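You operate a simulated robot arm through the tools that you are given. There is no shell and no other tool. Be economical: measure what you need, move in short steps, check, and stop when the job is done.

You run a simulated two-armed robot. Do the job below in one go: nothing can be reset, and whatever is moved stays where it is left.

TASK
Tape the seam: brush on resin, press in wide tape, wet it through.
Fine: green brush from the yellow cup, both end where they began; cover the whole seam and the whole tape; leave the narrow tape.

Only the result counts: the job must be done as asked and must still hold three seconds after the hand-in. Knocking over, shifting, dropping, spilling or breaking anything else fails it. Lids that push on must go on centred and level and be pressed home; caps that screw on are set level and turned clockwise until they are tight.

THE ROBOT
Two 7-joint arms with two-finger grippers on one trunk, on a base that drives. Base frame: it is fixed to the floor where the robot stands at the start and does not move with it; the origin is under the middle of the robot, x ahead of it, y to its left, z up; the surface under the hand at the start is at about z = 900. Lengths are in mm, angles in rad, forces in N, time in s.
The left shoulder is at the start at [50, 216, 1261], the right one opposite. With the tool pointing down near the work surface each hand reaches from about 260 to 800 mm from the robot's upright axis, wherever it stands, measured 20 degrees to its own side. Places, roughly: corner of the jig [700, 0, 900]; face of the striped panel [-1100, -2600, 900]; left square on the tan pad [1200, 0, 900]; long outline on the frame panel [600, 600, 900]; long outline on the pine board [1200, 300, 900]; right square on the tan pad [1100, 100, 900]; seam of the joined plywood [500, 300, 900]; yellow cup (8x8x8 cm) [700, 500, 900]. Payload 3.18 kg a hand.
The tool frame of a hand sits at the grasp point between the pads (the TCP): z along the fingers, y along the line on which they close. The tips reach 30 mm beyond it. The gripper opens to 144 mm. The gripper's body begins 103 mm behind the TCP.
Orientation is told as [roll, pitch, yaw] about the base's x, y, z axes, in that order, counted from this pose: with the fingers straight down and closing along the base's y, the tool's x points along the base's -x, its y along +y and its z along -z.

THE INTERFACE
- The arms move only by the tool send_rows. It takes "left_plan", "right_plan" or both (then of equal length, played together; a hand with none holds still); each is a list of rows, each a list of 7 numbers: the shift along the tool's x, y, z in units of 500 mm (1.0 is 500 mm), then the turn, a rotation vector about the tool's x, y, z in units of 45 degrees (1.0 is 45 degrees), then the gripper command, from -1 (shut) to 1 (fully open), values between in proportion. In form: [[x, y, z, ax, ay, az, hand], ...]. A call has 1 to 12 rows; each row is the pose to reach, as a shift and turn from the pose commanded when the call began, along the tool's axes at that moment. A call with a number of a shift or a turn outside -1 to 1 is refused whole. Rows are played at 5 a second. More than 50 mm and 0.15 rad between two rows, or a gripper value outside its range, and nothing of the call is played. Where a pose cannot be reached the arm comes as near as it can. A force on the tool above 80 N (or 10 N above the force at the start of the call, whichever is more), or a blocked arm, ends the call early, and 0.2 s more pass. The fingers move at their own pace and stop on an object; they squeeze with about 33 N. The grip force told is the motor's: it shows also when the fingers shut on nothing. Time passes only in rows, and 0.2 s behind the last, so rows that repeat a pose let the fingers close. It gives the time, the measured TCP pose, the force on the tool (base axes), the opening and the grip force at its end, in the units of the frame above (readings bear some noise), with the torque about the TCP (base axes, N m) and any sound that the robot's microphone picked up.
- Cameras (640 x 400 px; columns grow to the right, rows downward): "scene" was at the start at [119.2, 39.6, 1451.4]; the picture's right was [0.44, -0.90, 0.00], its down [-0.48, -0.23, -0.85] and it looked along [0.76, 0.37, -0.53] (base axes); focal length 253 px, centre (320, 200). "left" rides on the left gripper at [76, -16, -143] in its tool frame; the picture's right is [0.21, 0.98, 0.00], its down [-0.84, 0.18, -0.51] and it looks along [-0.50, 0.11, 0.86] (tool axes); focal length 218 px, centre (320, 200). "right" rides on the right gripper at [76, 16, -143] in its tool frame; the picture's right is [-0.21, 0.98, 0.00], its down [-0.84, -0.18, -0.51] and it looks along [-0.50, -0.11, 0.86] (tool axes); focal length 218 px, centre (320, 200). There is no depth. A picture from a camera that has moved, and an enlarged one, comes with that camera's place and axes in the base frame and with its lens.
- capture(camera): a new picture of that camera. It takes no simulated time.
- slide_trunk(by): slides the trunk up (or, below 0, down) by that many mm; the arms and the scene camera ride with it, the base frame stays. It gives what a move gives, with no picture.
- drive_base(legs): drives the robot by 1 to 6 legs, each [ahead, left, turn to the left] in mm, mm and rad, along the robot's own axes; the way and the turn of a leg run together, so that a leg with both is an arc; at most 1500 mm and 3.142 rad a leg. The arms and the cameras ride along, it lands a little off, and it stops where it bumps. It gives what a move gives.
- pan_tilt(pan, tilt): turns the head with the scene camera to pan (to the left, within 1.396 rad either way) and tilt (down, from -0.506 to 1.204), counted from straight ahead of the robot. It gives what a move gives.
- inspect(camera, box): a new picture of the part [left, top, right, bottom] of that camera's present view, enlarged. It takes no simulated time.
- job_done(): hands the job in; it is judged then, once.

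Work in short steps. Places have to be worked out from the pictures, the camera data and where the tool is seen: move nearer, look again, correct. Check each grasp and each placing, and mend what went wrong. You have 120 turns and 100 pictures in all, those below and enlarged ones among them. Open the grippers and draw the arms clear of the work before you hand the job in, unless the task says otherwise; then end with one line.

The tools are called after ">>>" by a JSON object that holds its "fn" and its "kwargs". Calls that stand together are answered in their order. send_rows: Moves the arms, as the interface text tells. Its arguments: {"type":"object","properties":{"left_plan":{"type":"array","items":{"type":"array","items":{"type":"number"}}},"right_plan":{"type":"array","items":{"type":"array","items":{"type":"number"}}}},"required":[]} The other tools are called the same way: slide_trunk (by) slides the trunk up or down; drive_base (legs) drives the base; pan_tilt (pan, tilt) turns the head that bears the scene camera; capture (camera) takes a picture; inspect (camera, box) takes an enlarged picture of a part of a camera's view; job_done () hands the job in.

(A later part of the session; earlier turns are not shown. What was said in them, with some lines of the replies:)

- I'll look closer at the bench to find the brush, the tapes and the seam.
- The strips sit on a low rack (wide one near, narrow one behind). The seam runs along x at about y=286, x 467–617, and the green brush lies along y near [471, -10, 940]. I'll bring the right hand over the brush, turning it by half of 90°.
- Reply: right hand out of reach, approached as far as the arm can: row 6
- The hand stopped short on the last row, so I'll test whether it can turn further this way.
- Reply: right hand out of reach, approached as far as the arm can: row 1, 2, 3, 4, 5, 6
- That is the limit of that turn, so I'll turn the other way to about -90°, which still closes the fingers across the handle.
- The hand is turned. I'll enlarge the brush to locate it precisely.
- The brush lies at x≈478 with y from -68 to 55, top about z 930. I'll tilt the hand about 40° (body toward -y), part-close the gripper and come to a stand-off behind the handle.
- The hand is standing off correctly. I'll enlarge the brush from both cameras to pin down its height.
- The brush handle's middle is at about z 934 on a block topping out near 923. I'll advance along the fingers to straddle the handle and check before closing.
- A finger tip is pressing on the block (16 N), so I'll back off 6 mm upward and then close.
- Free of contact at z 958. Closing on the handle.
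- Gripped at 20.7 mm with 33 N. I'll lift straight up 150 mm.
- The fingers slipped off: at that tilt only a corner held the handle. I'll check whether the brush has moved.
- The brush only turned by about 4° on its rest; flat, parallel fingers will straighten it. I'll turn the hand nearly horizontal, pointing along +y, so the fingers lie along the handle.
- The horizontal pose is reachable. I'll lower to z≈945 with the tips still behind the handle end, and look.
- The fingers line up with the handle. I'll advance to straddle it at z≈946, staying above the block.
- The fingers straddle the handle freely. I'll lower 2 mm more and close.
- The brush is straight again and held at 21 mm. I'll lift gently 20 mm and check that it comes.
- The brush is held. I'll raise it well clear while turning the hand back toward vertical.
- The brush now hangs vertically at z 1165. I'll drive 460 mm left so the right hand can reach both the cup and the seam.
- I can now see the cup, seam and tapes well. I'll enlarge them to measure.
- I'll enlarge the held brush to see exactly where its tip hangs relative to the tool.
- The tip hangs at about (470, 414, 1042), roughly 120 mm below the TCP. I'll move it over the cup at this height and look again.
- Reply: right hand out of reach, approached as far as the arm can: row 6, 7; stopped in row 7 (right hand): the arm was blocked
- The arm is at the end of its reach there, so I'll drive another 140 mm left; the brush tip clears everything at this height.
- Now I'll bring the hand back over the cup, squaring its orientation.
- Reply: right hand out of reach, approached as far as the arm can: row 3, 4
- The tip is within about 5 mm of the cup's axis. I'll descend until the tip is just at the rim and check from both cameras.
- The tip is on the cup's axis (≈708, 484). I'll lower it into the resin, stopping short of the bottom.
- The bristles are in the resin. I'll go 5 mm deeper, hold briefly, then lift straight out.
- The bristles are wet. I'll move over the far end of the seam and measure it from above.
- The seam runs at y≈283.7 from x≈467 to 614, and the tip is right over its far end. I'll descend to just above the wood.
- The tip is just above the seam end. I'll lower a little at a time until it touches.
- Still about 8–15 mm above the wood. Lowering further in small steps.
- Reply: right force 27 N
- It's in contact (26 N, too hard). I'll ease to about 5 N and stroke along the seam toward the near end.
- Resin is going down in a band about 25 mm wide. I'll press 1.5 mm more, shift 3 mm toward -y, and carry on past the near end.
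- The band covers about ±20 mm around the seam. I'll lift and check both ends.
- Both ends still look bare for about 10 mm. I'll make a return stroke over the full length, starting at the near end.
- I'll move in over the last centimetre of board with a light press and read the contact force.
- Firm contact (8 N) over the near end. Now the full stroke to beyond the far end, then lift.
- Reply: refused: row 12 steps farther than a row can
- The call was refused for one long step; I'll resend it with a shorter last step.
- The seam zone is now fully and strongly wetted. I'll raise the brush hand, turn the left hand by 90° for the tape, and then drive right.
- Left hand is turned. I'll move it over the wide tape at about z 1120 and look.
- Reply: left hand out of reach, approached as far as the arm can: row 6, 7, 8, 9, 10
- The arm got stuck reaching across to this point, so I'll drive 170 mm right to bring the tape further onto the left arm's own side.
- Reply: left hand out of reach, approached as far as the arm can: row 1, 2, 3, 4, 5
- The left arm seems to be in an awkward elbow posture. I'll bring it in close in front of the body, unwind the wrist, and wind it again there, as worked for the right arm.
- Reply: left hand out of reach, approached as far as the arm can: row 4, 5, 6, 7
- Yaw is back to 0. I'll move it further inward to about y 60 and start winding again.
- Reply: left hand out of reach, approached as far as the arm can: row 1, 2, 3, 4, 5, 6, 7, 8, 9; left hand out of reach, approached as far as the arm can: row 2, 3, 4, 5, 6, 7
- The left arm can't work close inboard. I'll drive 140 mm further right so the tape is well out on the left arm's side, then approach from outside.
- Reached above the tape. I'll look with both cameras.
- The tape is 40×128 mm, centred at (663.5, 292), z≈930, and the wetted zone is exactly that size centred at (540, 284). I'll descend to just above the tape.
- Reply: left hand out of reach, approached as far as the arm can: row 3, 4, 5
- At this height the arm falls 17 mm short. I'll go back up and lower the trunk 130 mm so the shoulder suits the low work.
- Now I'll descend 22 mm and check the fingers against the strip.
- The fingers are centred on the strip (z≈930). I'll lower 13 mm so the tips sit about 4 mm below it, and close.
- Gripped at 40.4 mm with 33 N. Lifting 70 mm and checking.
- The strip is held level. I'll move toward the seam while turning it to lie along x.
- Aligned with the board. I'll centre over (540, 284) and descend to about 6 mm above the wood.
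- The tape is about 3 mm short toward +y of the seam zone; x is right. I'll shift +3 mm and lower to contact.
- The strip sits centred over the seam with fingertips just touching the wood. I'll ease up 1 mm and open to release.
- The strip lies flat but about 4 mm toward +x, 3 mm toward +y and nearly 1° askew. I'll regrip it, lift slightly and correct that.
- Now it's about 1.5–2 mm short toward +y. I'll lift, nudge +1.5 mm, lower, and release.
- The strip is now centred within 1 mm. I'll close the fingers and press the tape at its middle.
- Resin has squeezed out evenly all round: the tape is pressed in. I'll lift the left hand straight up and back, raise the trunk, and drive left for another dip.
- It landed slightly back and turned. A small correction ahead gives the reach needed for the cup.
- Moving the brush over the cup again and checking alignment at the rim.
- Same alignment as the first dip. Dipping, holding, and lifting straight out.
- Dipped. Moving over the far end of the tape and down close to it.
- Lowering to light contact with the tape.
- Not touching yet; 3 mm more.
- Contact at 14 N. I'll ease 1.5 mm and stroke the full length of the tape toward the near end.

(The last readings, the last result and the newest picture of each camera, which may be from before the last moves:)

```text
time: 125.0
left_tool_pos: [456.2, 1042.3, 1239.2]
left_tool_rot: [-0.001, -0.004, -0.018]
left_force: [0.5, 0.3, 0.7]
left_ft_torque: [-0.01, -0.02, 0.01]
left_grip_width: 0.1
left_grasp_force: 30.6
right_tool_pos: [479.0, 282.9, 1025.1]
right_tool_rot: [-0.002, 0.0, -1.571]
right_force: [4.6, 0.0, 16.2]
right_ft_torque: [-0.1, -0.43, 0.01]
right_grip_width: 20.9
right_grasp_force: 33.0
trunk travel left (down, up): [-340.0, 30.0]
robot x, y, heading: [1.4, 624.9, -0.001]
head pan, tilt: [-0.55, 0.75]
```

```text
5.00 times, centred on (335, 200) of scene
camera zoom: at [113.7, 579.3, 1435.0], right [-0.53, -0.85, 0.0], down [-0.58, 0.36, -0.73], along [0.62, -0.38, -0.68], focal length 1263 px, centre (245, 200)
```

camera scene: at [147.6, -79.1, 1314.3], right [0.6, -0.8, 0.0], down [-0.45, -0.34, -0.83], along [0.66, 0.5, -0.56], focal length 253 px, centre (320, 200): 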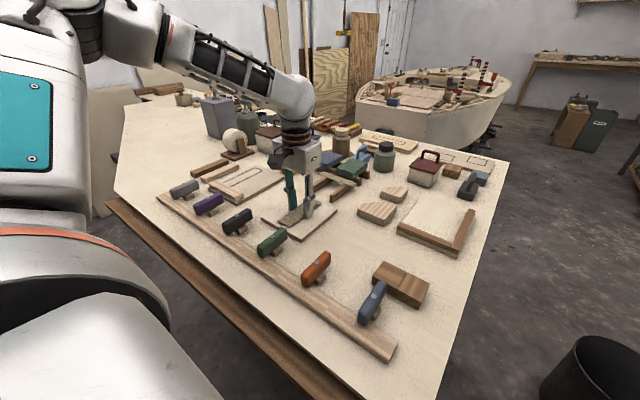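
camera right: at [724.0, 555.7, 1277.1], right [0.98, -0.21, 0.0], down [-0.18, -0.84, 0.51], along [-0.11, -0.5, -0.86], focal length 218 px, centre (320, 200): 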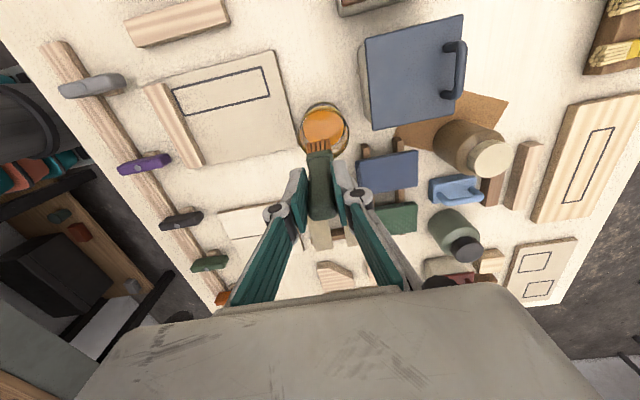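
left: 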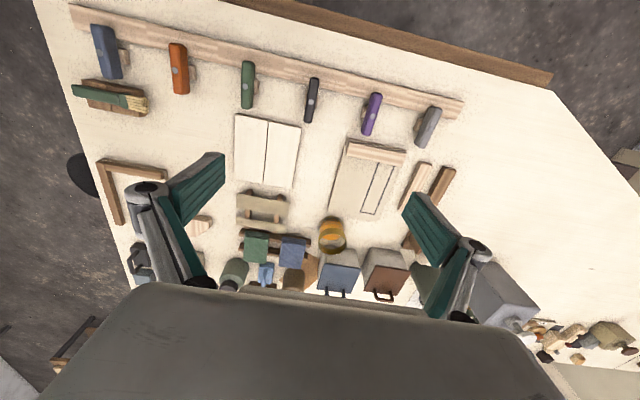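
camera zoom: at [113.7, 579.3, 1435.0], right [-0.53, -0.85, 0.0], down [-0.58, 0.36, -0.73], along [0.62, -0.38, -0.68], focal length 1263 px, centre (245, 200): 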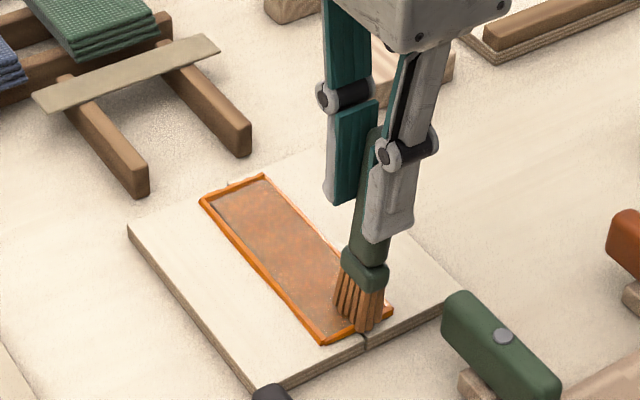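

The tape is wetting across its width. I'll ease the pressure and stroke back along the -y side.

>>> {"fn": "send_rows", "kwargs": {"right_plan": [[0, -0.014, -0.004, 0, 0, 0, -1], [-0.018, -0.01, -0.004, 0, 0, 0, -1], [-0.018, 0.02, -0.004, 0, 0, 0, -1], [-0.018, 0.05, -0.004, 0, 0, 0, -1], [-0.018, 0.08, -0.004, 0, 0, 0, -1], [-0.018, 0.11, -0.004, 0, 0, 0, -1], [-0.018, 0.14, -0.004, 0, 0, 0, -1], [-0.018, 0.17, -0.003, 0, 0, 0, -1], [-0.018, 0.2, -0.002, 0, 0, 0, -1], [-0.018, 0.23, -0.002, 0, 0, 0, -1], [-0.018, 0.26, -0.002, 0, 0, 0, -1], [-0.018, 0.265, -0.002, 0, 0, 0, -1]]}}

>>> {"fn": "inspect", "kwargs": {"camera": "scene", "box": [285, 160, 385, 240]}}

```text
time: 127.7
left_tool_pos: [455.6, 1041.4, 1239.3]
left_tool_rot: [0.0, -0.005, -0.019]
left_force: [-0.4, -0.9, 0.3]
left_ft_torque: [0.03, -0.02, 0.01]
left_grip_width: 0.1
left_grasp_force: 30.2
right_tool_pos: [610.7, 272.2, 1024.3]
right_tool_rot: [-0.002, 0.001, -1.57]
right_force: [-1.9, -0.1, 4.4]
right_ft_torque: [-0.02, 0.22, -0.03]
right_grip_width: 20.8
right_grasp_force: 32.6
trunk travel left (down, up): [-340.0, 30.0]
robot x, y, heading: [6.6, 623.0, -0.003]
head pan, tilt: [-0.55, 0.75]
```

```text
5.00 times, centred on (335, 200) of scene
camera zoom: at [113.6, 578.7, 1434.9], right [-0.53, -0.85, 0.0], down [-0.58, 0.36, -0.73], along [0.62, -0.38, -0.68], focal length 1263 px, centre (245, 200)
```

zoom: 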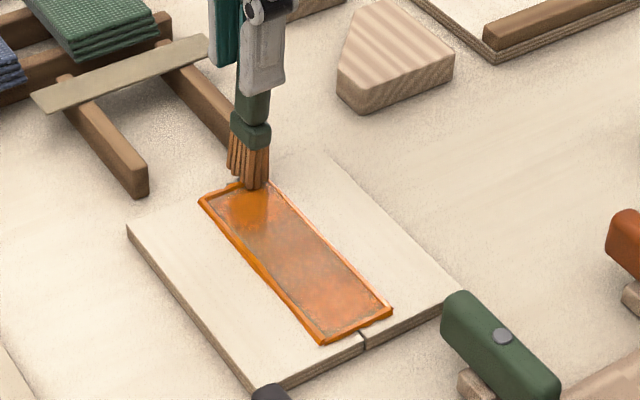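

Coverage is building. Next a stroke along the +y side toward the near end, then back along the middle.

>>> {"fn": "send_rows", "kwargs": {"right_plan": [[0.034, -0.01, 0, 0, 0, 0, -1], [0.034, -0.04, 0.001, 0, 0, 0, -1], [0.034, -0.07, 0.001, 0, 0, 0, -1], [0.034, -0.1, 0.001, 0, 0, 0, -1], [0.034, -0.13, 0.001, 0, 0, 0, -1], [0.034, -0.16, 0.001, 0, 0, 0, -1], [0.034, -0.19, 0, 0, 0, 0, -1], [0.034, -0.22, 0, 0, 0, 0, -1], [0.034, -0.25, -0.001, 0, 0, 0, -1], [0.034, -0.275, -0.001, 0, 0, 0, -1], [0.018, -0.275, -0.001, 0, 0, 0, -1]]}}

>>> {"fn": "send_rows", "kwargs": {"right_plan": [[0, 0.02, 0, 0, 0, 0, -1], [0, 0.05, 0, 0, 0, 0, -1], [0, 0.08, 0.001, 0, 0, 0, -1], [0, 0.11, 0.001, 0, 0, 0, -1], [0, 0.14, 0.002, 0, 0, 0, -1], [0, 0.17, 0.002, 0, 0, 0, -1], [0, 0.2, 0.002, 0, 0, 0, -1], [0, 0.23, 0.002, 0, 0, 0, -1], [0, 0.26, 0.001, 0, 0, 0, -1], [0, 0.275, 0.001, 0, 0, 0, -1]]}}

>>> {"fn": "inspect", "kwargs": {"camera": "scene", "box": [285, 160, 385, 240]}}

```text
time: 130.1
left_tool_pos: [454.0, 1039.9, 1239.1]
left_tool_rot: [0.0, -0.005, -0.018]
left_force: [0.7, 1.0, -0.5]
left_ft_torque: [0.06, 0.0, 0.04]
left_grip_width: 0.0
left_grasp_force: 31.2
right_tool_pos: [472.9, 283.0, 1025.3]
right_tool_rot: [-0.003, -0.001, -1.572]
right_force: [-0.6, 0.2, -0.8]
right_ft_torque: [-0.02, 0.0, -0.03]
right_grip_width: 20.9
right_grasp_force: 33.0
trunk travel left (down, up): [-340.0, 30.0]
robot x, y, heading: [9.1, 624.7, -0.0]
head pan, tilt: [-0.55, 0.75]
```

```text
time: 132.2
left_tool_pos: [455.3, 1039.8, 1240.0]
left_tool_rot: [0.0, -0.003, -0.019]
left_force: [-0.5, -0.2, -0.4]
left_ft_torque: [-0.01, -0.04, 0.0]
left_grip_width: 0.0
left_grasp_force: 30.5
right_tool_pos: [610.2, 280.2, 1025.2]
right_tool_rot: [-0.004, 0.001, -1.571]
right_force: [-0.4, -0.7, 0.4]
right_ft_torque: [0.03, -0.04, 0.01]
right_grip_width: 20.7
right_grasp_force: 32.6
trunk travel left (down, up): [-340.0, 30.0]
robot x, y, heading: [2.8, 618.6, -0.005]
head pan, tilt: [-0.55, 0.75]
```

```text
5.00 times, centred on (335, 200) of scene
camera zoom: at [114.3, 578.5, 1434.8], right [-0.53, -0.85, 0.0], down [-0.58, 0.36, -0.73], along [0.62, -0.38, -0.68], focal length 1263 px, centre (245, 200)
```

zoom: 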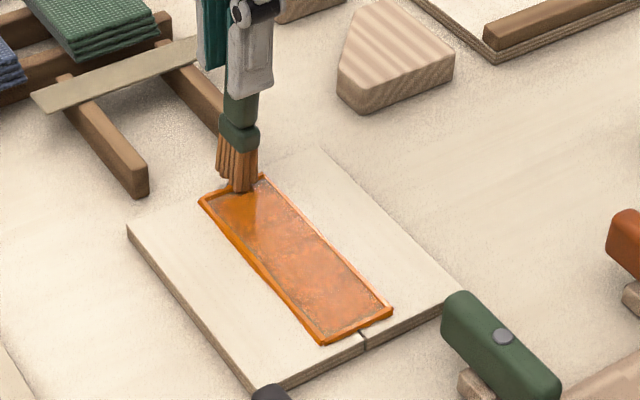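

Contact was too light on those strokes. I'll press about 2.5 mm deeper and stroke again.

>>> {"fn": "send_rows", "kwargs": {"right_plan": [[0, -0.004, 0.003, 0, 0, 0, -1], [0, -0.02, 0.005, 0, 0, 0, -1], [0, -0.05, 0.005, 0, 0, 0, -1], [0, -0.08, 0.005, 0, 0, 0, -1], [0, -0.11, 0.005, 0, 0, 0, -1], [0, -0.14, 0.005, 0, 0, 0, -1], [0, -0.17, 0.005, 0, 0, 0, -1], [0, -0.2, 0.005, 0, 0, 0, -1], [0, -0.23, 0.005, 0, 0, 0, -1], [0, -0.255, 0.005, 0, 0, 0, -1]]}}

>>> {"fn": "inspect", "kwargs": {"camera": "scene", "box": [285, 160, 385, 240]}}

```text
time: 134.4
left_tool_pos: [455.6, 1039.5, 1239.9]
left_tool_rot: [0.002, -0.004, -0.019]
left_force: [0.2, -0.1, 0.4]
left_ft_torque: [-0.01, 0.0, 0.0]
left_grip_width: 0.0
left_grasp_force: 30.3
right_tool_pos: [480.8, 280.2, 1024.4]
right_tool_rot: [-0.006, 0.0, -1.573]
right_force: [1.3, 0.5, 6.2]
right_ft_torque: [-0.08, -0.16, 0.02]
right_grip_width: 20.7
right_grasp_force: 32.9
trunk travel left (down, up): [-340.0, 30.0]
robot x, y, heading: [4.4, 621.5, -0.004]
head pan, tilt: [-0.55, 0.75]
```

```text
5.00 times, centred on (335, 200) of scene
camera zoom: at [113.9, 578.7, 1434.8], right [-0.53, -0.85, 0.0], down [-0.58, 0.36, -0.73], along [0.62, -0.38, -0.68], focal length 1263 px, centre (245, 200)
```

zoom: 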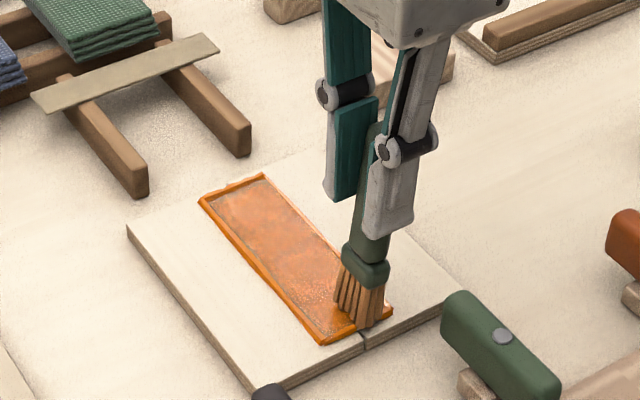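

Much better. A return stroke at the same pressure, with a small side-to-side weave.

>>> {"fn": "send_rows", "kwargs": {"right_plan": [[0, -0.016, 0, 0, 0, 0, -1], [0.016, -0.005, 0, 0, 0, 0, -1], [-0.012, 0.02, 0.001, 0, 0, 0, -1], [0.016, 0.045, 0.002, 0, 0, 0, -1], [-0.012, 0.07, 0.003, 0, 0, 0, -1], [0.016, 0.095, 0.003, 0, 0, 0, -1], [-0.012, 0.12, 0.003, 0, 0, 0, -1], [0.016, 0.15, 0.003, 0, 0, 0, -1], [-0.012, 0.18, 0.002, 0, 0, 0, -1], [0.016, 0.21, 0.002, 0, 0, 0, -1], [-0.012, 0.235, 0.002, 0, 0, 0, -1], [0.01, 0.255, 0.002, 0, 0, 0, -1]]}}

>>> {"fn": "send_rows", "kwargs": {"right_plan": [[0, 0, -0.04, 0, 0, 0, -1], [0, 0, -0.12, 0, 0, 0, -1], [0, 0, -0.2, 0, 0, 0, -1], [0, 0, -0.24, 0, 0, 0, -1], [0, 0, -0.24, 0, 0, 0, -1]]}}

>>> {"fn": "inspect", "kwargs": {"camera": "scene", "box": [285, 160, 385, 240]}}

>>> {"fn": "inspect", "kwargs": {"camera": "right", "box": [200, 60, 400, 200]}}

```text
time: 137.1
left_tool_pos: [455.0, 1040.9, 1240.1]
left_tool_rot: [-0.001, -0.004, -0.018]
left_force: [0.0, 0.5, -0.1]
left_ft_torque: [0.0, 0.0, -0.02]
left_grip_width: 0.0
left_grasp_force: 30.7
right_tool_pos: [612.7, 284.3, 1023.8]
right_tool_rot: [0.001, -0.002, -1.575]
right_force: [-5.3, -7.2, 15.7]
right_ft_torque: [-0.82, 0.65, 0.02]
right_grip_width: 20.9
right_grasp_force: 33.1
trunk travel left (down, up): [-340.0, 30.0]
robot x, y, heading: [2.9, 618.0, -0.003]
head pan, tilt: [-0.55, 0.75]
```

```text
time: 138.2
left_tool_pos: [456.3, 1040.0, 1238.8]
left_tool_rot: [0.001, -0.005, -0.018]
left_force: [-0.3, 0.5, 0.4]
left_ft_torque: [-0.02, 0.0, 0.01]
left_grip_width: 0.0
left_grasp_force: 30.9
right_tool_pos: [610.7, 286.3, 1144.0]
right_tool_rot: [-0.005, 0.0, -1.57]
right_force: [-0.8, -0.6, -0.2]
right_ft_torque: [0.01, -0.01, 0.01]
right_grip_width: 21.0
right_grasp_force: 32.6
trunk travel left (down, up): [-340.0, 30.0]
robot x, y, heading: [3.3, 620.4, -0.004]
head pan, tilt: [-0.55, 0.75]
```

```text
5.00 times, centred on (335, 200) of scene
camera zoom: at [114.5, 578.2, 1434.8], right [-0.53, -0.85, 0.0], down [-0.58, 0.36, -0.73], along [0.62, -0.38, -0.68], focal length 1263 px, centre (245, 200)
```

zoom: 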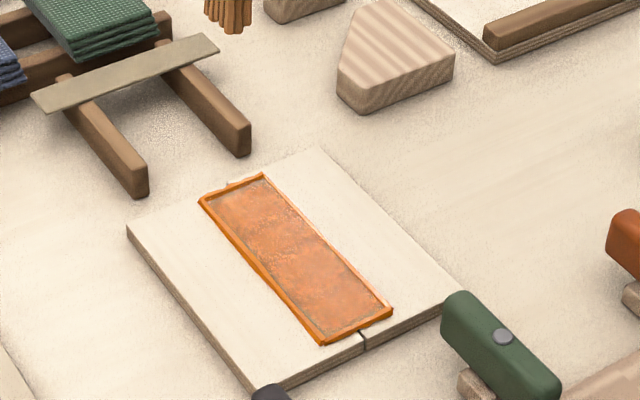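

```text
2.86 times, centred on (300, 130) of right
camera zoom: at [624.7, 362.9, 1285.1], right [0.98, -0.21, 0.0], down [-0.18, -0.84, 0.51], along [-0.11, -0.5, -0.86], focal length 624 px, centre (377, 400)
```

zoom: 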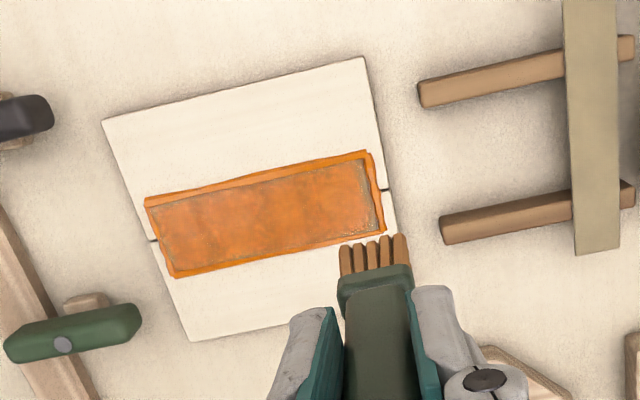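

The tape is wet through with a faintly paler rim. I'll dip once more for a sure coat to all edges.

>>> {"fn": "send_rows", "kwargs": {"right_plan": [[0.055, 0.028, 0, 0, 0, 0, -1], [0.11, 0.056, 0, 0, 0, 0, -1], [0.165, 0.084, 0, 0, 0, 0, -1], [0.22, 0.113, 0, 0, 0, 0, -1], [0.275, 0.141, 0, 0, 0, 0, -1], [0.33, 0.169, 0, 0, 0, 0, -1], [0.386, 0.198, 0, 0, 0, 0, -1], [0.386, 0.198, 0.05, 0, 0, 0, -1], [0.386, 0.198, 0.076, 0, 0, 0, -1], [0.386, 0.198, 0.076, 0, 0, 0, -1]]}}

>>> {"fn": "inspect", "kwargs": {"camera": "right", "box": [240, 80, 400, 240]}}

```text
time: 140.4
left_tool_pos: [454.9, 1039.4, 1240.1]
left_tool_rot: [-0.001, -0.004, -0.021]
left_force: [0.0, -0.5, -0.4]
left_ft_torque: [0.03, 0.01, 0.01]
left_grip_width: 0.0
left_grasp_force: 30.9
right_tool_pos: [707.7, 480.0, 1103.2]
right_tool_rot: [-0.002, 0.001, -1.571]
right_force: [-0.2, -0.1, -0.1]
right_ft_torque: [0.02, -0.01, -0.02]
right_grip_width: 20.7
right_grasp_force: 32.6
trunk travel left (down, up): [-340.0, 30.0]
robot x, y, heading: [-0.3, 619.7, -0.002]
head pan, tilt: [-0.55, 0.75]
```

```text
2.50 times, centred on (320, 160) of right
camera zoom: at [723.6, 556.2, 1244.4], right [0.98, -0.21, 0.0], down [-0.18, -0.84, 0.51], along [-0.11, -0.5, -0.86], focal length 546 px, centre (320, 300)
```

zoom: 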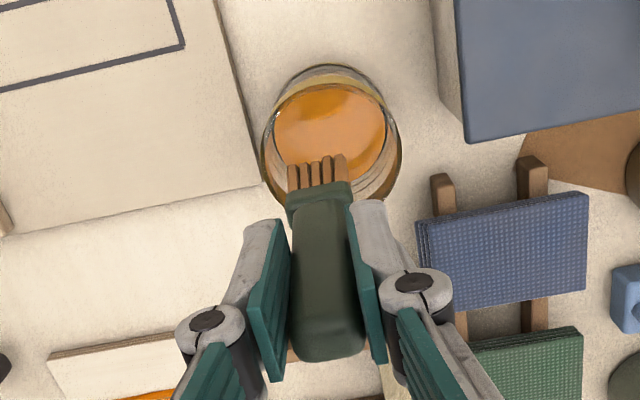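

Aligned as before. Dipping slightly deeper, then lifting out.

>>> {"fn": "send_rows", "kwargs": {"right_plan": [[0, 0, 0.04, 0, 0, 0, -1], [0, 0, 0.08, 0, 0, 0, -1], [0, 0, 0.12, 0, 0, 0, -1], [0, 0, 0.15, 0, 0, 0, -1], [0, 0, 0.161, 0, 0, 0, -1], [0, 0, 0.161, 0, 0, 0, -1], [0, 0, 0.161, 0, 0, 0, -1], [0, 0, 0.12, 0, 0, 0, -1], [0, 0, 0.06, 0, 0, 0, -1], [0, 0, 0, 0, 0, 0, -1], [0, 0, -0.06, 0, 0, 0, -1], [0, 0, -0.06, 0, 0, 0, -1]]}}

>>> {"fn": "send_rows", "kwargs": {"right_plan": [[-0.066, -0.034, 0, 0, 0, 0, -1], [-0.132, -0.068, 0, 0, 0, 0, -1], [-0.198, -0.102, 0, 0, 0, 0, -1], [-0.264, -0.136, 0, 0, 0, 0, -1], [-0.33, -0.17, 0, 0, 0, 0, -1], [-0.394, -0.208, 0, 0, 0, 0, -1], [-0.394, -0.208, 0.08, 0, 0, 0, -1], [-0.394, -0.208, 0.16, 0, 0, 0, -1], [-0.394, -0.208, 0.2, 0, 0, 0, -1], [-0.394, -0.208, 0.2, 0, 0, 0, -1]]}}

```text
time: 143.1
left_tool_pos: [456.3, 1039.8, 1239.8]
left_tool_rot: [-0.001, -0.002, -0.02]
left_force: [0.3, -1.0, -0.2]
left_ft_torque: [0.08, 0.02, 0.03]
left_grip_width: 0.0
left_grasp_force: 30.8
right_tool_pos: [709.6, 477.5, 1134.4]
right_tool_rot: [-0.004, 0.0, -1.57]
right_force: [0.8, 0.6, -0.7]
right_ft_torque: [0.0, -0.01, -0.02]
right_grip_width: 20.8
right_grasp_force: 33.2
trunk travel left (down, up): [-340.0, 30.0]
robot x, y, heading: [6.7, 622.3, -0.001]
head pan, tilt: [-0.55, 0.75]
```

```text
time: 145.2
left_tool_pos: [455.2, 1039.6, 1240.2]
left_tool_rot: [0.0, -0.004, -0.02]
left_force: [-0.2, 0.6, 1.0]
left_ft_torque: [-0.03, 0.02, -0.03]
left_grip_width: 0.0
left_grasp_force: 31.0
right_tool_pos: [605.0, 282.9, 1032.3]
right_tool_rot: [-0.003, -0.001, -1.571]
right_force: [0.2, 1.2, -1.2]
right_ft_torque: [-0.02, -0.02, 0.02]
right_grip_width: 20.8
right_grasp_force: 33.0
trunk travel left (down, up): [-340.0, 30.0]
robot x, y, heading: [1.0, 620.2, -0.002]
head pan, tilt: [-0.55, 0.75]
```

Now a firm stroke on the +y half toward the near end, then back on the -y half.

>>> {"fn": "send_rows", "kwargs": {"right_plan": [[0.014, 0.004, 0.01, 0, 0, 0, -1], [0.014, 0.006, 0.018, 0, 0, 0, -1], [0.014, -0.02, 0.018, 0, 0, 0, -1], [0.014, -0.05, 0.018, 0, 0, 0, -1], [0.014, -0.08, 0.018, 0, 0, 0, -1], [0.014, -0.11, 0.018, 0, 0, 0, -1], [0.014, -0.14, 0.018, 0, 0, 0, -1], [0.014, -0.17, 0.017, 0, 0, 0, -1], [0.014, -0.2, 0.017, 0, 0, 0, -1], [0.014, -0.23, 0.016, 0, 0, 0, -1], [0.014, -0.255, 0.016, 0, 0, 0, -1], [0.014, -0.262, 0.016, 0, 0, 0, -1]]}}

>>> {"fn": "send_rows", "kwargs": {"right_plan": [[-0.02, 0, 0, 0, 0, 0, -1], [-0.04, 0, 0, 0, 0, 0, -1], [-0.04, 0.03, 0, 0, 0, 0, -1], [-0.04, 0.06, 0, 0, 0, 0, -1], [-0.04, 0.09, 0.001, 0, 0, 0, -1], [-0.04, 0.12, 0.001, 0, 0, 0, -1], [-0.04, 0.15, 0.001, 0, 0, 0, -1], [-0.04, 0.18, 0.001, 0, 0, 0, -1], [-0.04, 0.21, 0.001, 0, 0, 0, -1], [-0.04, 0.24, 0.001, 0, 0, 0, -1], [-0.04, 0.267, 0.001, 0, 0, 0, -1], [-0.02, 0.268, 0.001, 0, 0, 0, -1]]}}

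>>> {"fn": "inspect", "kwargs": {"camera": "scene", "box": [285, 160, 385, 240]}}

```text
time: 147.8
left_tool_pos: [455.0, 1039.4, 1240.6]
left_tool_rot: [0.001, -0.004, -0.02]
left_force: [1.0, -0.8, 0.3]
left_ft_torque: [-0.03, 0.01, -0.01]
left_grip_width: 0.0
left_grasp_force: 30.6
right_tool_pos: [474.3, 290.4, 1027.1]
right_tool_rot: [-0.004, -0.001, -1.57]
right_force: [0.6, -0.1, -0.5]
right_ft_torque: [-0.02, -0.01, 0.05]
right_grip_width: 21.1
right_grasp_force: 32.8
trunk travel left (down, up): [-340.0, 30.0]
robot x, y, heading: [6.2, 622.4, -0.008]
head pan, tilt: [-0.55, 0.75]
```

```text
time: 150.4
left_tool_pos: [455.7, 1041.0, 1239.1]
left_tool_rot: [-0.001, -0.004, -0.019]
left_force: [0.7, 0.8, 0.2]
left_ft_torque: [-0.03, -0.01, 0.0]
left_grip_width: 0.1
left_grasp_force: 30.9
right_tool_pos: [608.5, 280.8, 1025.0]
right_tool_rot: [-0.003, -0.002, -1.57]
right_force: [-0.3, -0.6, -0.3]
right_ft_torque: [0.03, -0.02, -0.01]
right_grip_width: 20.9
right_grasp_force: 32.9
trunk travel left (down, up): [-340.0, 30.0]
robot x, y, heading: [3.3, 620.8, -0.006]
head pan, tilt: [-0.55, 0.75]
```

```text
5.00 times, centred on (335, 200) of scene
camera zoom: at [114.2, 578.9, 1434.8], right [-0.53, -0.85, 0.0], down [-0.58, 0.36, -0.73], along [0.62, -0.38, -0.68], focal length 1263 px, centre (245, 200)
```

zoom: 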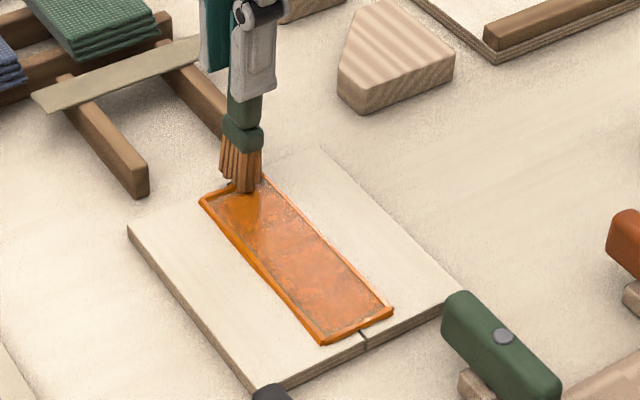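

No contact force at the end of those strokes: the brush has crept up in the grip slightly. I'll press down 3 mm and feel.

>>> {"fn": "send_rows", "kwargs": {"right_plan": [[0, 0, 0.004, 0, 0, 0, -1], [0, -0.004, 0.007, 0, 0, 0, -1], [0, -0.004, 0.007, 0, 0, 0, -1]]}}

```text
time: 151.2
left_tool_pos: [454.8, 1041.4, 1239.7]
left_tool_rot: [-0.001, -0.004, -0.019]
left_force: [0.1, 0.0, -0.6]
left_ft_torque: [0.0, 0.0, 0.04]
left_grip_width: 0.0
left_grasp_force: 30.8
right_tool_pos: [606.9, 279.4, 1023.5]
right_tool_rot: [0.001, 0.0, -1.57]
right_force: [3.7, -0.2, 21.5]
right_ft_torque: [-0.24, -0.12, 0.0]
right_grip_width: 21.2
right_grasp_force: 33.0
trunk travel left (down, up): [-340.0, 30.0]
robot x, y, heading: [5.7, 625.4, -0.004]
head pan, tilt: [-0.55, 0.75]
```

Contact at 21 N; easing to about 8 N and stroking firmly the whole length.

>>> {"fn": "send_rows", "kwargs": {"right_plan": [[0.012, 0.006, -0.005, 0, 0, 0, -1], [0.012, -0.02, -0.005, 0, 0, 0, -1], [0.012, -0.05, -0.005, 0, 0, 0, -1], [0.012, -0.08, -0.005, 0, 0, 0, -1], [0.012, -0.11, -0.005, 0, 0, 0, -1], [0.012, -0.14, -0.005, 0, 0, 0, -1], [0.012, -0.17, -0.005, 0, 0, 0, -1], [0.012, -0.2, -0.005, 0, 0, 0, -1], [0.012, -0.23, -0.005, 0, 0, 0, -1], [0.012, -0.255, -0.005, 0, 0, 0, -1], [0.012, -0.266, -0.005, 0, 0, 0, -1]]}}

>>> {"fn": "send_rows", "kwargs": {"right_plan": [[-0.02, 0, 0, 0, 0, 0, -1], [-0.03, 0.01, 0, 0, 0, 0, -1], [-0.03, 0.04, 0.001, 0, 0, 0, -1], [-0.03, 0.07, 0.001, 0, 0, 0, -1], [-0.03, 0.1, 0.001, 0, 0, 0, -1], [-0.03, 0.13, 0.001, 0, 0, 0, -1], [-0.03, 0.16, 0.001, 0, 0, 0, -1], [-0.03, 0.19, 0.001, 0, 0, 0, -1], [-0.03, 0.22, 0.001, 0, 0, 0, -1], [-0.03, 0.25, 0.001, 0, 0, 0, -1], [-0.03, 0.272, 0.001, 0, 0, 0, -1]]}}

>>> {"fn": "send_rows", "kwargs": {"right_plan": [[0, 0, -0.04, 0, 0, 0, -1], [0, 0, -0.12, 0, 0, 0, -1], [0, 0, -0.2, 0, 0, 0, -1], [0, 0, -0.24, 0, 0, 0, -1], [0, 0, -0.24, 0, 0, 0, -1]]}}

>>> {"fn": "inspect", "kwargs": {"camera": "right", "box": [200, 60, 400, 200]}}

```text
time: 153.7
left_tool_pos: [456.0, 1039.3, 1238.9]
left_tool_rot: [-0.001, -0.001, -0.02]
left_force: [-0.1, -0.4, -0.5]
left_ft_torque: [-0.01, 0.0, 0.01]
left_grip_width: 0.2
left_grasp_force: 30.8
right_tool_pos: [472.1, 285.6, 1024.0]
right_tool_rot: [-0.003, 0.0, -1.569]
right_force: [-0.6, 0.0, -0.5]
right_ft_torque: [-0.01, -0.02, 0.01]
right_grip_width: 21.1
right_grasp_force: 32.8
trunk travel left (down, up): [-340.0, 30.0]
robot x, y, heading: [6.4, 623.3, -0.005]
head pan, tilt: [-0.55, 0.75]
```

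```text
time: 156.1
left_tool_pos: [454.5, 1040.5, 1239.3]
left_tool_rot: [-0.001, -0.004, -0.019]
left_force: [0.6, -1.0, 0.7]
left_ft_torque: [0.01, 0.02, 0.03]
left_grip_width: 0.0
left_grasp_force: 30.7
right_tool_pos: [609.7, 270.7, 1022.1]
right_tool_rot: [-0.004, -0.001, -1.573]
right_force: [-1.0, 0.6, 1.1]
right_ft_torque: [-0.03, 0.07, 0.0]
right_grip_width: 20.8
right_grasp_force: 33.2
trunk travel left (down, up): [-340.0, 30.0]
robot x, y, heading: [5.4, 619.7, -0.002]
head pan, tilt: [-0.55, 0.75]
```

```text
time: 157.2
left_tool_pos: [455.6, 1039.8, 1239.2]
left_tool_rot: [0.0, -0.003, -0.02]
left_force: [0.2, -0.1, 0.6]
left_ft_torque: [0.0, 0.02, 0.0]
left_grip_width: 0.0
left_grasp_force: 30.7
right_tool_pos: [611.1, 270.6, 1145.5]
right_tool_rot: [-0.004, 0.0, -1.57]
right_force: [-0.5, -0.3, -0.3]
right_ft_torque: [0.03, 0.04, 0.0]
right_grip_width: 20.9
right_grasp_force: 32.8
trunk travel left (down, up): [-340.0, 30.0]
robot x, y, heading: [2.3, 626.0, -0.007]
head pan, tilt: [-0.55, 0.75]
```

```text
2.86 times, centred on (300, 130) of right
camera zoom: at [626.3, 347.1, 1287.0], right [0.98, -0.21, 0.0], down [-0.18, -0.84, 0.51], along [-0.11, -0.5, -0.86], focal length 624 px, centre (377, 400)
```

zoom: 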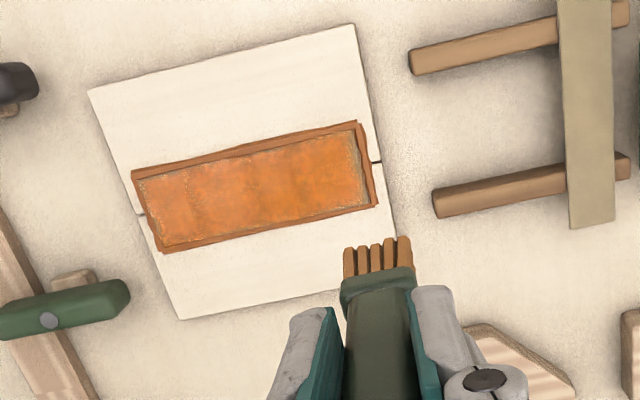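

I'll take a close enlarged look at the tape's rim and far end.

>>> {"fn": "inspect", "kwargs": {"camera": "right", "box": [235, 95, 345, 155]}}

```text
5.82 times, centred on (290, 125) of right
camera zoom: at [626.3, 347.1, 1287.0], right [0.98, -0.21, 0.0], down [-0.18, -0.84, 0.51], along [-0.11, -0.5, -0.86], focal length 1270 px, centre (494, 636)
```

zoom: 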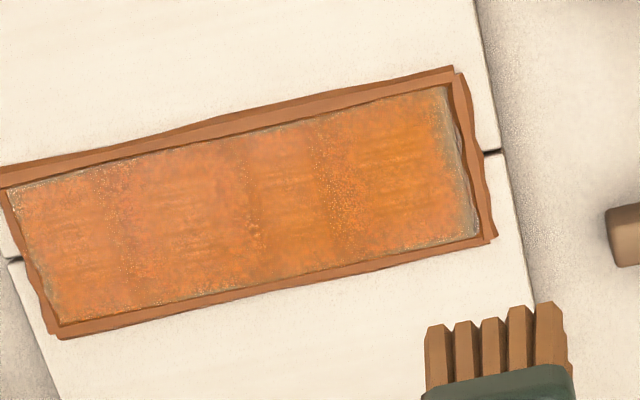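

The tape is wet over its whole face. Now I'll take the brush home: drive back to the starting place.

>>> {"fn": "drive_base", "kwargs": {"legs": [[0, -622, 0]]}}

>>> {"fn": "pan_tilt", "kwargs": {"pan": -0.05, "tilt": 0.9}}

```text
time: 163.2
left_tool_pos: [454.1, 412.9, 1239.5]
left_tool_rot: [0.002, -0.003, -0.026]
left_force: [0.5, 0.2, -0.1]
left_ft_torque: [-0.01, 0.02, 0.0]
left_grip_width: 0.0
left_grasp_force: 31.0
right_tool_pos: [604.7, -358.2, 1144.4]
right_tool_rot: [-0.005, 0.001, -1.576]
right_force: [-0.5, 1.1, -0.3]
right_ft_torque: [-0.01, 0.01, -0.01]
right_grip_width: 20.7
right_grasp_force: 32.8
trunk travel left (down, up): [-340.0, 30.0]
robot x, y, heading: [-0.0, -3.3, -0.012]
head pan, tilt: [-0.55, 0.75]
```

```text
time: 164.1
left_tool_pos: [454.9, 412.7, 1239.3]
left_tool_rot: [0.001, -0.003, -0.026]
left_force: [-0.5, 0.6, 0.5]
left_ft_torque: [-0.03, -0.01, 0.04]
left_grip_width: 0.0
left_grasp_force: 30.4
right_tool_pos: [603.9, -358.5, 1145.0]
right_tool_rot: [-0.002, 0.0, -1.575]
right_force: [-0.3, -0.2, 0.6]
right_ft_torque: [-0.03, -0.02, 0.0]
right_grip_width: 20.8
right_grasp_force: 33.3
trunk travel left (down, up): [-340.0, 30.0]
robot x, y, heading: [-0.0, -4.5, -0.013]
head pan, tilt: [-0.051, 0.901]
```

Moving the brush over its rest at z≈1165, then turning the hand back to horizontal.

>>> {"fn": "send_rows", "kwargs": {"right_plan": [[0.076, -0.032, -0.02, 0, 0, 0, -1], [0.153, -0.063, -0.04, 0, 0, 0, -1], [0.23, -0.095, -0.04, 0, 0, 0, -1], [0.306, -0.126, -0.04, 0, 0, 0, -1], [0.383, -0.158, -0.04, 0, 0, 0, -1], [0.46, -0.19, -0.04, 0, 0, 0, -1], [0.536, -0.22, -0.04, 0, 0, 0, -1], [0.612, -0.252, -0.04, 0, 0, 0, -1], [0.612, -0.252, -0.04, 0, 0, 0, -1]]}}

>>> {"fn": "send_rows", "kwargs": {"right_plan": [[0, 0, 0, 0, 0.18, 0, -1], [0, 0, 0, 0, 0.36, 0, -1], [0, 0, 0, 0, 0.54, 0, -1], [0, 0, 0, 0, 0.72, 0, -1], [0, 0, 0, 0, 0.9, 0, -1], [0, 0, 0, 0, 1.0, 0, -1], [0, 0, 0, 0, 1.0, 0, -1]]}}

>>> {"fn": "send_rows", "kwargs": {"right_plan": [[0, 0, 0, 0, 0.18, 0, -1], [0, 0, 0, 0, 0.36, 0, -1], [0, 0, 0, 0, 0.54, 0, -1], [0, 0, 0, 0, 0.72, 0, -1], [0, 0, 0, 0, 0.889, 0, -1], [0, 0, 0, 0, 0.889, 0, -1]]}}

```text
time: 166.1
left_tool_pos: [454.2, 412.4, 1240.1]
left_tool_rot: [0.0, -0.004, -0.025]
left_force: [0.6, 0.0, 0.2]
left_ft_torque: [0.05, 0.02, 0.0]
left_grip_width: 0.1
left_grasp_force: 31.0
right_tool_pos: [479.2, -50.1, 1165.5]
right_tool_rot: [-0.005, -0.001, -1.58]
right_force: [-0.2, -1.1, 0.7]
right_ft_torque: [0.08, -0.02, 0.02]
right_grip_width: 21.2
right_grasp_force: 32.4
trunk travel left (down, up): [-340.0, 30.0]
robot x, y, heading: [-0.5, -4.5, -0.015]
head pan, tilt: [-0.051, 0.901]
```

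```text
time: 167.7
left_tool_pos: [453.8, 413.3, 1240.6]
left_tool_rot: [0.0, -0.003, -0.027]
left_force: [0.1, -0.3, 0.7]
left_ft_torque: [-0.01, 0.01, 0.01]
left_grip_width: 0.1
left_grasp_force: 30.7
right_tool_pos: [479.3, -50.8, 1164.8]
right_tool_rot: [-0.005, 0.785, -1.582]
right_force: [1.1, 0.0, -0.5]
right_ft_torque: [-0.03, -0.01, 0.04]
right_grip_width: 20.7
right_grasp_force: 33.2
trunk travel left (down, up): [-340.0, 30.0]
robot x, y, heading: [-0.6, -3.9, -0.01]
head pan, tilt: [-0.051, 0.901]
```

```text
time: 169.1
left_tool_pos: [454.6, 411.8, 1239.1]
left_tool_rot: [0.0, -0.004, -0.027]
left_force: [0.2, 0.3, 0.5]
left_ft_torque: [-0.03, -0.01, 0.01]
left_grip_width: 0.1
left_grasp_force: 30.6
right_tool_pos: [480.7, -51.4, 1166.9]
right_tool_rot: [-0.034, 1.486, -1.611]
right_force: [-0.5, -0.1, 0.0]
right_ft_torque: [-0.02, 0.02, 0.0]
right_grip_width: 20.7
right_grasp_force: 33.2
trunk travel left (down, up): [-340.0, 30.0]
robot x, y, heading: [2.4, -3.1, -0.011]
head pan, tilt: [-0.051, 0.901]
```

The hand points along +y again. Descending vertically to just above the rest and checking.

>>> {"fn": "send_rows", "kwargs": {"right_plan": [[-0.08, -0.001, 0.007, 0, 0, 0, -1], [-0.16, -0.002, 0.014, 0, 0, 0, -1], [-0.24, -0.003, 0.021, 0, 0, 0, -1], [-0.32, -0.004, 0.028, 0, 0, 0, -1], [-0.37, -0.005, 0.032, 0, 0, 0, -1], [-0.37, -0.005, 0.032, 0, 0, 0, -1]]}}

>>> {"fn": "inspect", "kwargs": {"camera": "scene", "box": [270, 170, 390, 245]}}

>>> {"fn": "inspect", "kwargs": {"camera": "right", "box": [240, 80, 400, 240]}}

```text
time: 170.5
left_tool_pos: [453.8, 412.5, 1239.5]
left_tool_rot: [-0.001, -0.005, -0.027]
left_force: [0.1, -0.1, 0.7]
left_ft_torque: [-0.04, 0.05, 0.0]
left_grip_width: 0.0
left_grasp_force: 30.5
right_tool_pos: [479.3, -49.1, 979.1]
right_tool_rot: [-0.041, 1.482, -1.619]
right_force: [0.4, -0.1, 0.1]
right_ft_torque: [-0.03, 0.01, -0.02]
right_grip_width: 20.5
right_grasp_force: 33.2
trunk travel left (down, up): [-340.0, 30.0]
robot x, y, heading: [3.2, 1.5, -0.013]
head pan, tilt: [-0.051, 0.901]
```

```text
5.33 times, centred on (330, 208) of scene
camera zoom: at [114.9, -7.6, 1422.9], right [-0.06, -1.0, 0.0], down [-0.78, 0.05, -0.62], along [0.62, -0.04, -0.78], focal length 1348 px, centre (267, 160)
```

zoom: 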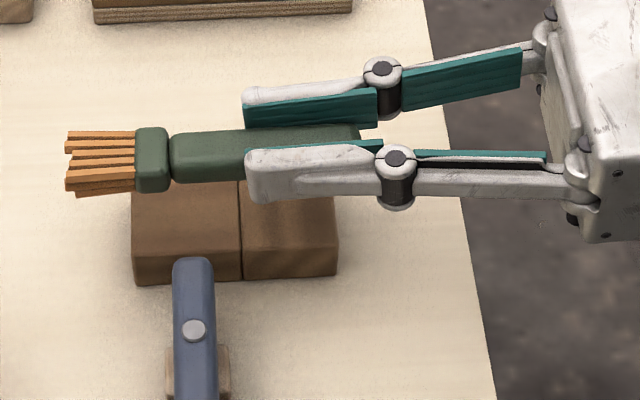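

```text
2.50 times, centred on (320, 160) of right
camera zoom: at [493.3, -185.0, 1067.0], right [0.98, -0.03, -0.21], down [-0.19, -0.58, -0.79], along [-0.1, 0.82, -0.57], focal length 546 px, centre (320, 300)
```

zoom: 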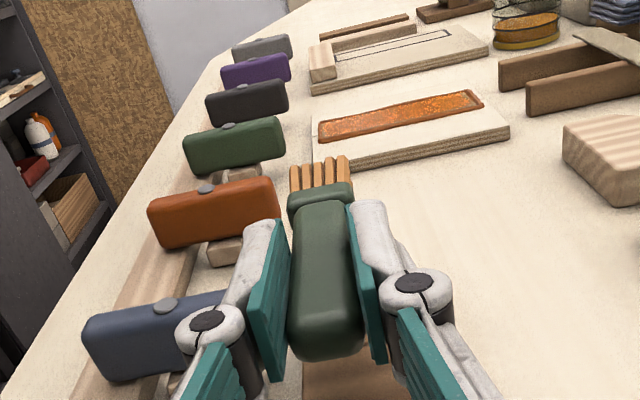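

The brush is level over its rest, about 3.5 mm too far toward -y. I'll correct that while lowering, and stop just above the block.

>>> {"fn": "send_rows", "kwargs": {"right_plan": [[-0.02, 0, 0.009, 0, 0, 0, -1], [-0.045, 0, 0.011, 0, 0, 0, -1], [-0.066, 0, 0.013, 0, 0, 0, -1], [-0.07, 0, 0.0135, 0, 0, 0, -1], [-0.07, 0, 0.0135, 0, 0, 0, -1]]}}

>>> {"fn": "inspect", "kwargs": {"camera": "scene", "box": [270, 170, 390, 245]}}

```text
time: 171.7
left_tool_pos: [453.7, 412.4, 1239.9]
left_tool_rot: [0.0, -0.004, -0.026]
left_force: [-0.1, 0.5, -0.2]
left_ft_torque: [-0.01, -0.01, 0.0]
left_grip_width: 0.0
left_grasp_force: 30.4
right_tool_pos: [478.2, -47.0, 943.2]
right_tool_rot: [-0.042, 1.484, -1.616]
right_force: [-0.2, 0.1, -0.5]
right_ft_torque: [-0.03, 0.02, 0.02]
right_grip_width: 20.9
right_grasp_force: 32.3
trunk travel left (down, up): [-340.0, 30.0]
robot x, y, heading: [1.0, -0.5, -0.011]
head pan, tilt: [-0.051, 0.901]
```

```text
5.33 times, centred on (330, 208) of scene
camera zoom: at [115.1, -7.6, 1422.9], right [-0.06, -1.0, 0.0], down [-0.78, 0.05, -0.62], along [0.62, -0.04, -0.78], focal length 1348 px, centre (267, 160)
```

zoom: 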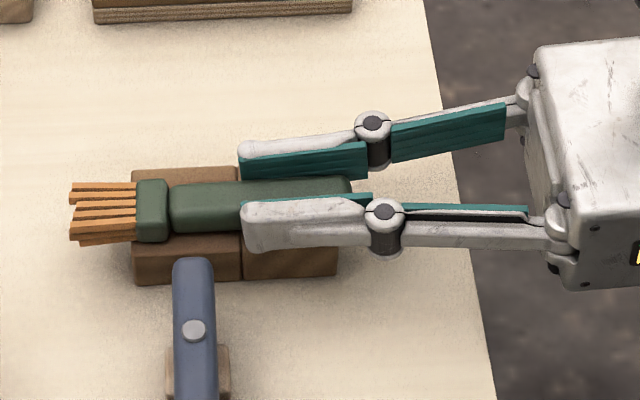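

Within about 1 mm of its original place. Lowering the last 2 mm to feel the rest.

>>> {"fn": "send_rows", "kwargs": {"right_plan": [[-0.003, 0.002, -0.002, 0, 0, 0, -1], [-0.005, 0.002, -0.002, 0, 0, 0, -1], [-0.005, 0.002, -0.002, 0, 0, 0, -1]]}}

```text
time: 172.5
left_tool_pos: [454.8, 413.1, 1239.4]
left_tool_rot: [-0.001, -0.003, -0.028]
left_force: [-0.1, 0.0, 0.4]
left_ft_torque: [0.03, 0.03, -0.02]
left_grip_width: 0.0
left_grasp_force: 30.3
right_tool_pos: [478.6, -49.1, 942.8]
right_tool_rot: [-0.022, 1.486, -1.6]
right_force: [3.4, 0.9, 9.8]
right_ft_torque: [0.9, -0.08, -0.17]
right_grip_width: 20.8
right_grasp_force: 33.0
trunk travel left (down, up): [-340.0, 30.0]
robot x, y, heading: [-0.7, -6.0, -0.011]
head pan, tilt: [-0.051, 0.901]
```

It's resting on the block (10 N). I'll ease slightly and open.

>>> {"fn": "send_rows", "kwargs": {"right_plan": [[0.002, 0, 0, 0, 0, 0, -1], [0.002, 0, 0, 0, 0, 0, -0.65], [0.002, 0, 0, 0, 0, 0, -0.5], [0.002, 0, 0, 0, 0, 0, -0.45], [0.002, 0, 0, 0, 0, 0, -0.45]]}}

>>> {"fn": "inspect", "kwargs": {"camera": "scene", "box": [270, 170, 390, 245]}}

```text
time: 173.7
left_tool_pos: [454.3, 412.2, 1239.4]
left_tool_rot: [-0.002, -0.003, -0.027]
left_force: [-0.3, 0.5, 0.4]
left_ft_torque: [-0.02, 0.0, 0.01]
left_grip_width: 0.1
left_grasp_force: 30.5
right_tool_pos: [479.3, -48.3, 943.1]
right_tool_rot: [-0.041, 1.483, -1.617]
right_force: [0.2, 0.7, -0.2]
right_ft_torque: [0.03, 0.0, 0.03]
right_grip_width: 39.3
right_grasp_force: 0.0
trunk travel left (down, up): [-340.0, 30.0]
robot x, y, heading: [1.6, -0.7, -0.013]
head pan, tilt: [-0.051, 0.901]
```

```text
5.33 times, centred on (330, 208) of scene
camera zoom: at [115.0, -7.6, 1422.9], right [-0.06, -1.0, 0.0], down [-0.78, 0.05, -0.62], along [0.62, -0.04, -0.78], focal length 1348 px, centre (267, 160)
```

zoom: 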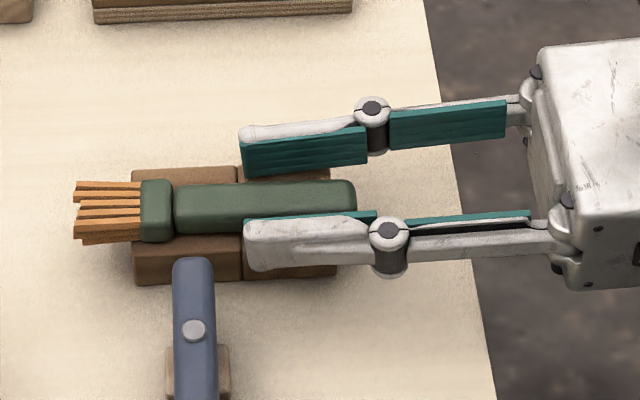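

The brush sits as it did at the start. I'll withdraw straight back along the fingers, then raise the hand; the left gripper opens too.

>>> {"fn": "send_rows", "kwargs": {"right_plan": [[0, 0, -0.05, 0, 0, 0, -0.45], [0, 0, -0.12, 0, 0, 0, -0.45], [0, 0, -0.2, 0, 0, 0, -0.45], [0.08, 0, -0.24, 0, 0, 0, -0.3], [0.16, 0, -0.26, 0, 0, 0, 0], [0.25, 0, -0.26, 0, 0, 0, 0.3], [0.33, 0, -0.26, 0, 0, 0, 0.5], [0.4, 0, -0.26, 0, 0, 0, 0.5]], "left_plan": [[0, 0, 0, 0, 0, 0, -0.8], [0, 0, 0, 0, 0, 0, -0.5], [0, 0, 0, 0, 0, 0, 0], [0, 0, 0, 0, 0, 0, 0.5], [0, 0, 0, 0, 0, 0, 0.5], [0, 0, 0, 0, 0, 0, 0.5], [0, 0, 0, 0, 0, 0, 0.5], [0, 0, 0, 0, 0, 0, 0.5]]}}

>>> {"fn": "inspect", "kwargs": {"camera": "scene", "box": [270, 170, 390, 245]}}

>>> {"fn": "inspect", "kwargs": {"camera": "scene", "box": [100, 110, 300, 260]}}

```text
time: 175.5
left_tool_pos: [452.6, 413.3, 1239.1]
left_tool_rot: [-0.001, -0.003, -0.026]
left_force: [0.8, -0.3, -0.3]
left_ft_torque: [0.03, -0.02, -0.01]
left_grip_width: 107.9
left_grasp_force: 0.1
right_tool_pos: [477.8, -157.5, 1151.6]
right_tool_rot: [-0.046, 1.482, -1.623]
right_force: [0.6, -0.1, -0.5]
right_ft_torque: [0.01, 0.01, -0.01]
right_grip_width: 108.4
right_grasp_force: 0.0
trunk travel left (down, up): [-340.0, 30.0]
robot x, y, heading: [3.4, -2.0, -0.011]
head pan, tilt: [-0.051, 0.901]
```

```text
5.33 times, centred on (330, 208) of scene
camera zoom: at [115.0, -7.1, 1422.9], right [-0.06, -1.0, 0.0], down [-0.78, 0.05, -0.62], along [0.62, -0.04, -0.78], focal length 1348 px, centre (267, 160)
```

zoom: 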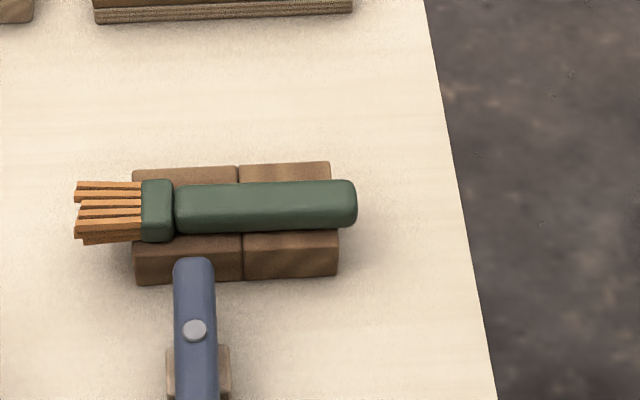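

```text
2.67 times, centred on (200, 185) of scene
camera zoom: at [115.0, -7.1, 1422.9], right [-0.06, -1.0, 0.0], down [-0.78, 0.05, -0.62], along [0.62, -0.04, -0.78], focal length 674 px, centre (640, 240)
```

zoom: 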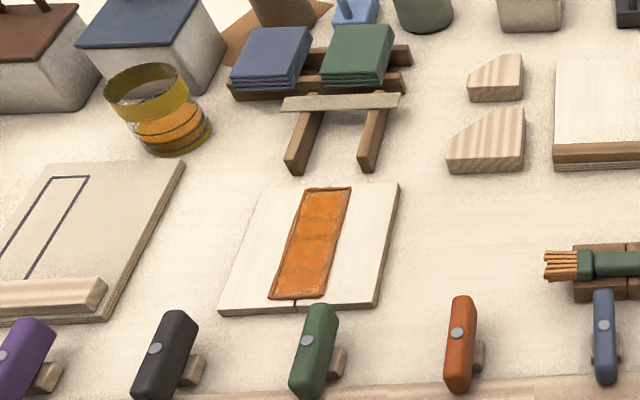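

The brush is back on its rest, the cup and narrow tape are untouched, and the tape lies centred and fully wetted on the seam. Both hands are open and clear, so I'm handing in.

>>> {"fn": "job_done", "kwargs": {}}

```text
The job is handed in.
```

The seam is taped: I brushed on resin, pressed in the wide tape and wet it through. The green brush is back on its rest, and the yellow cup and narrow tape are where they began.
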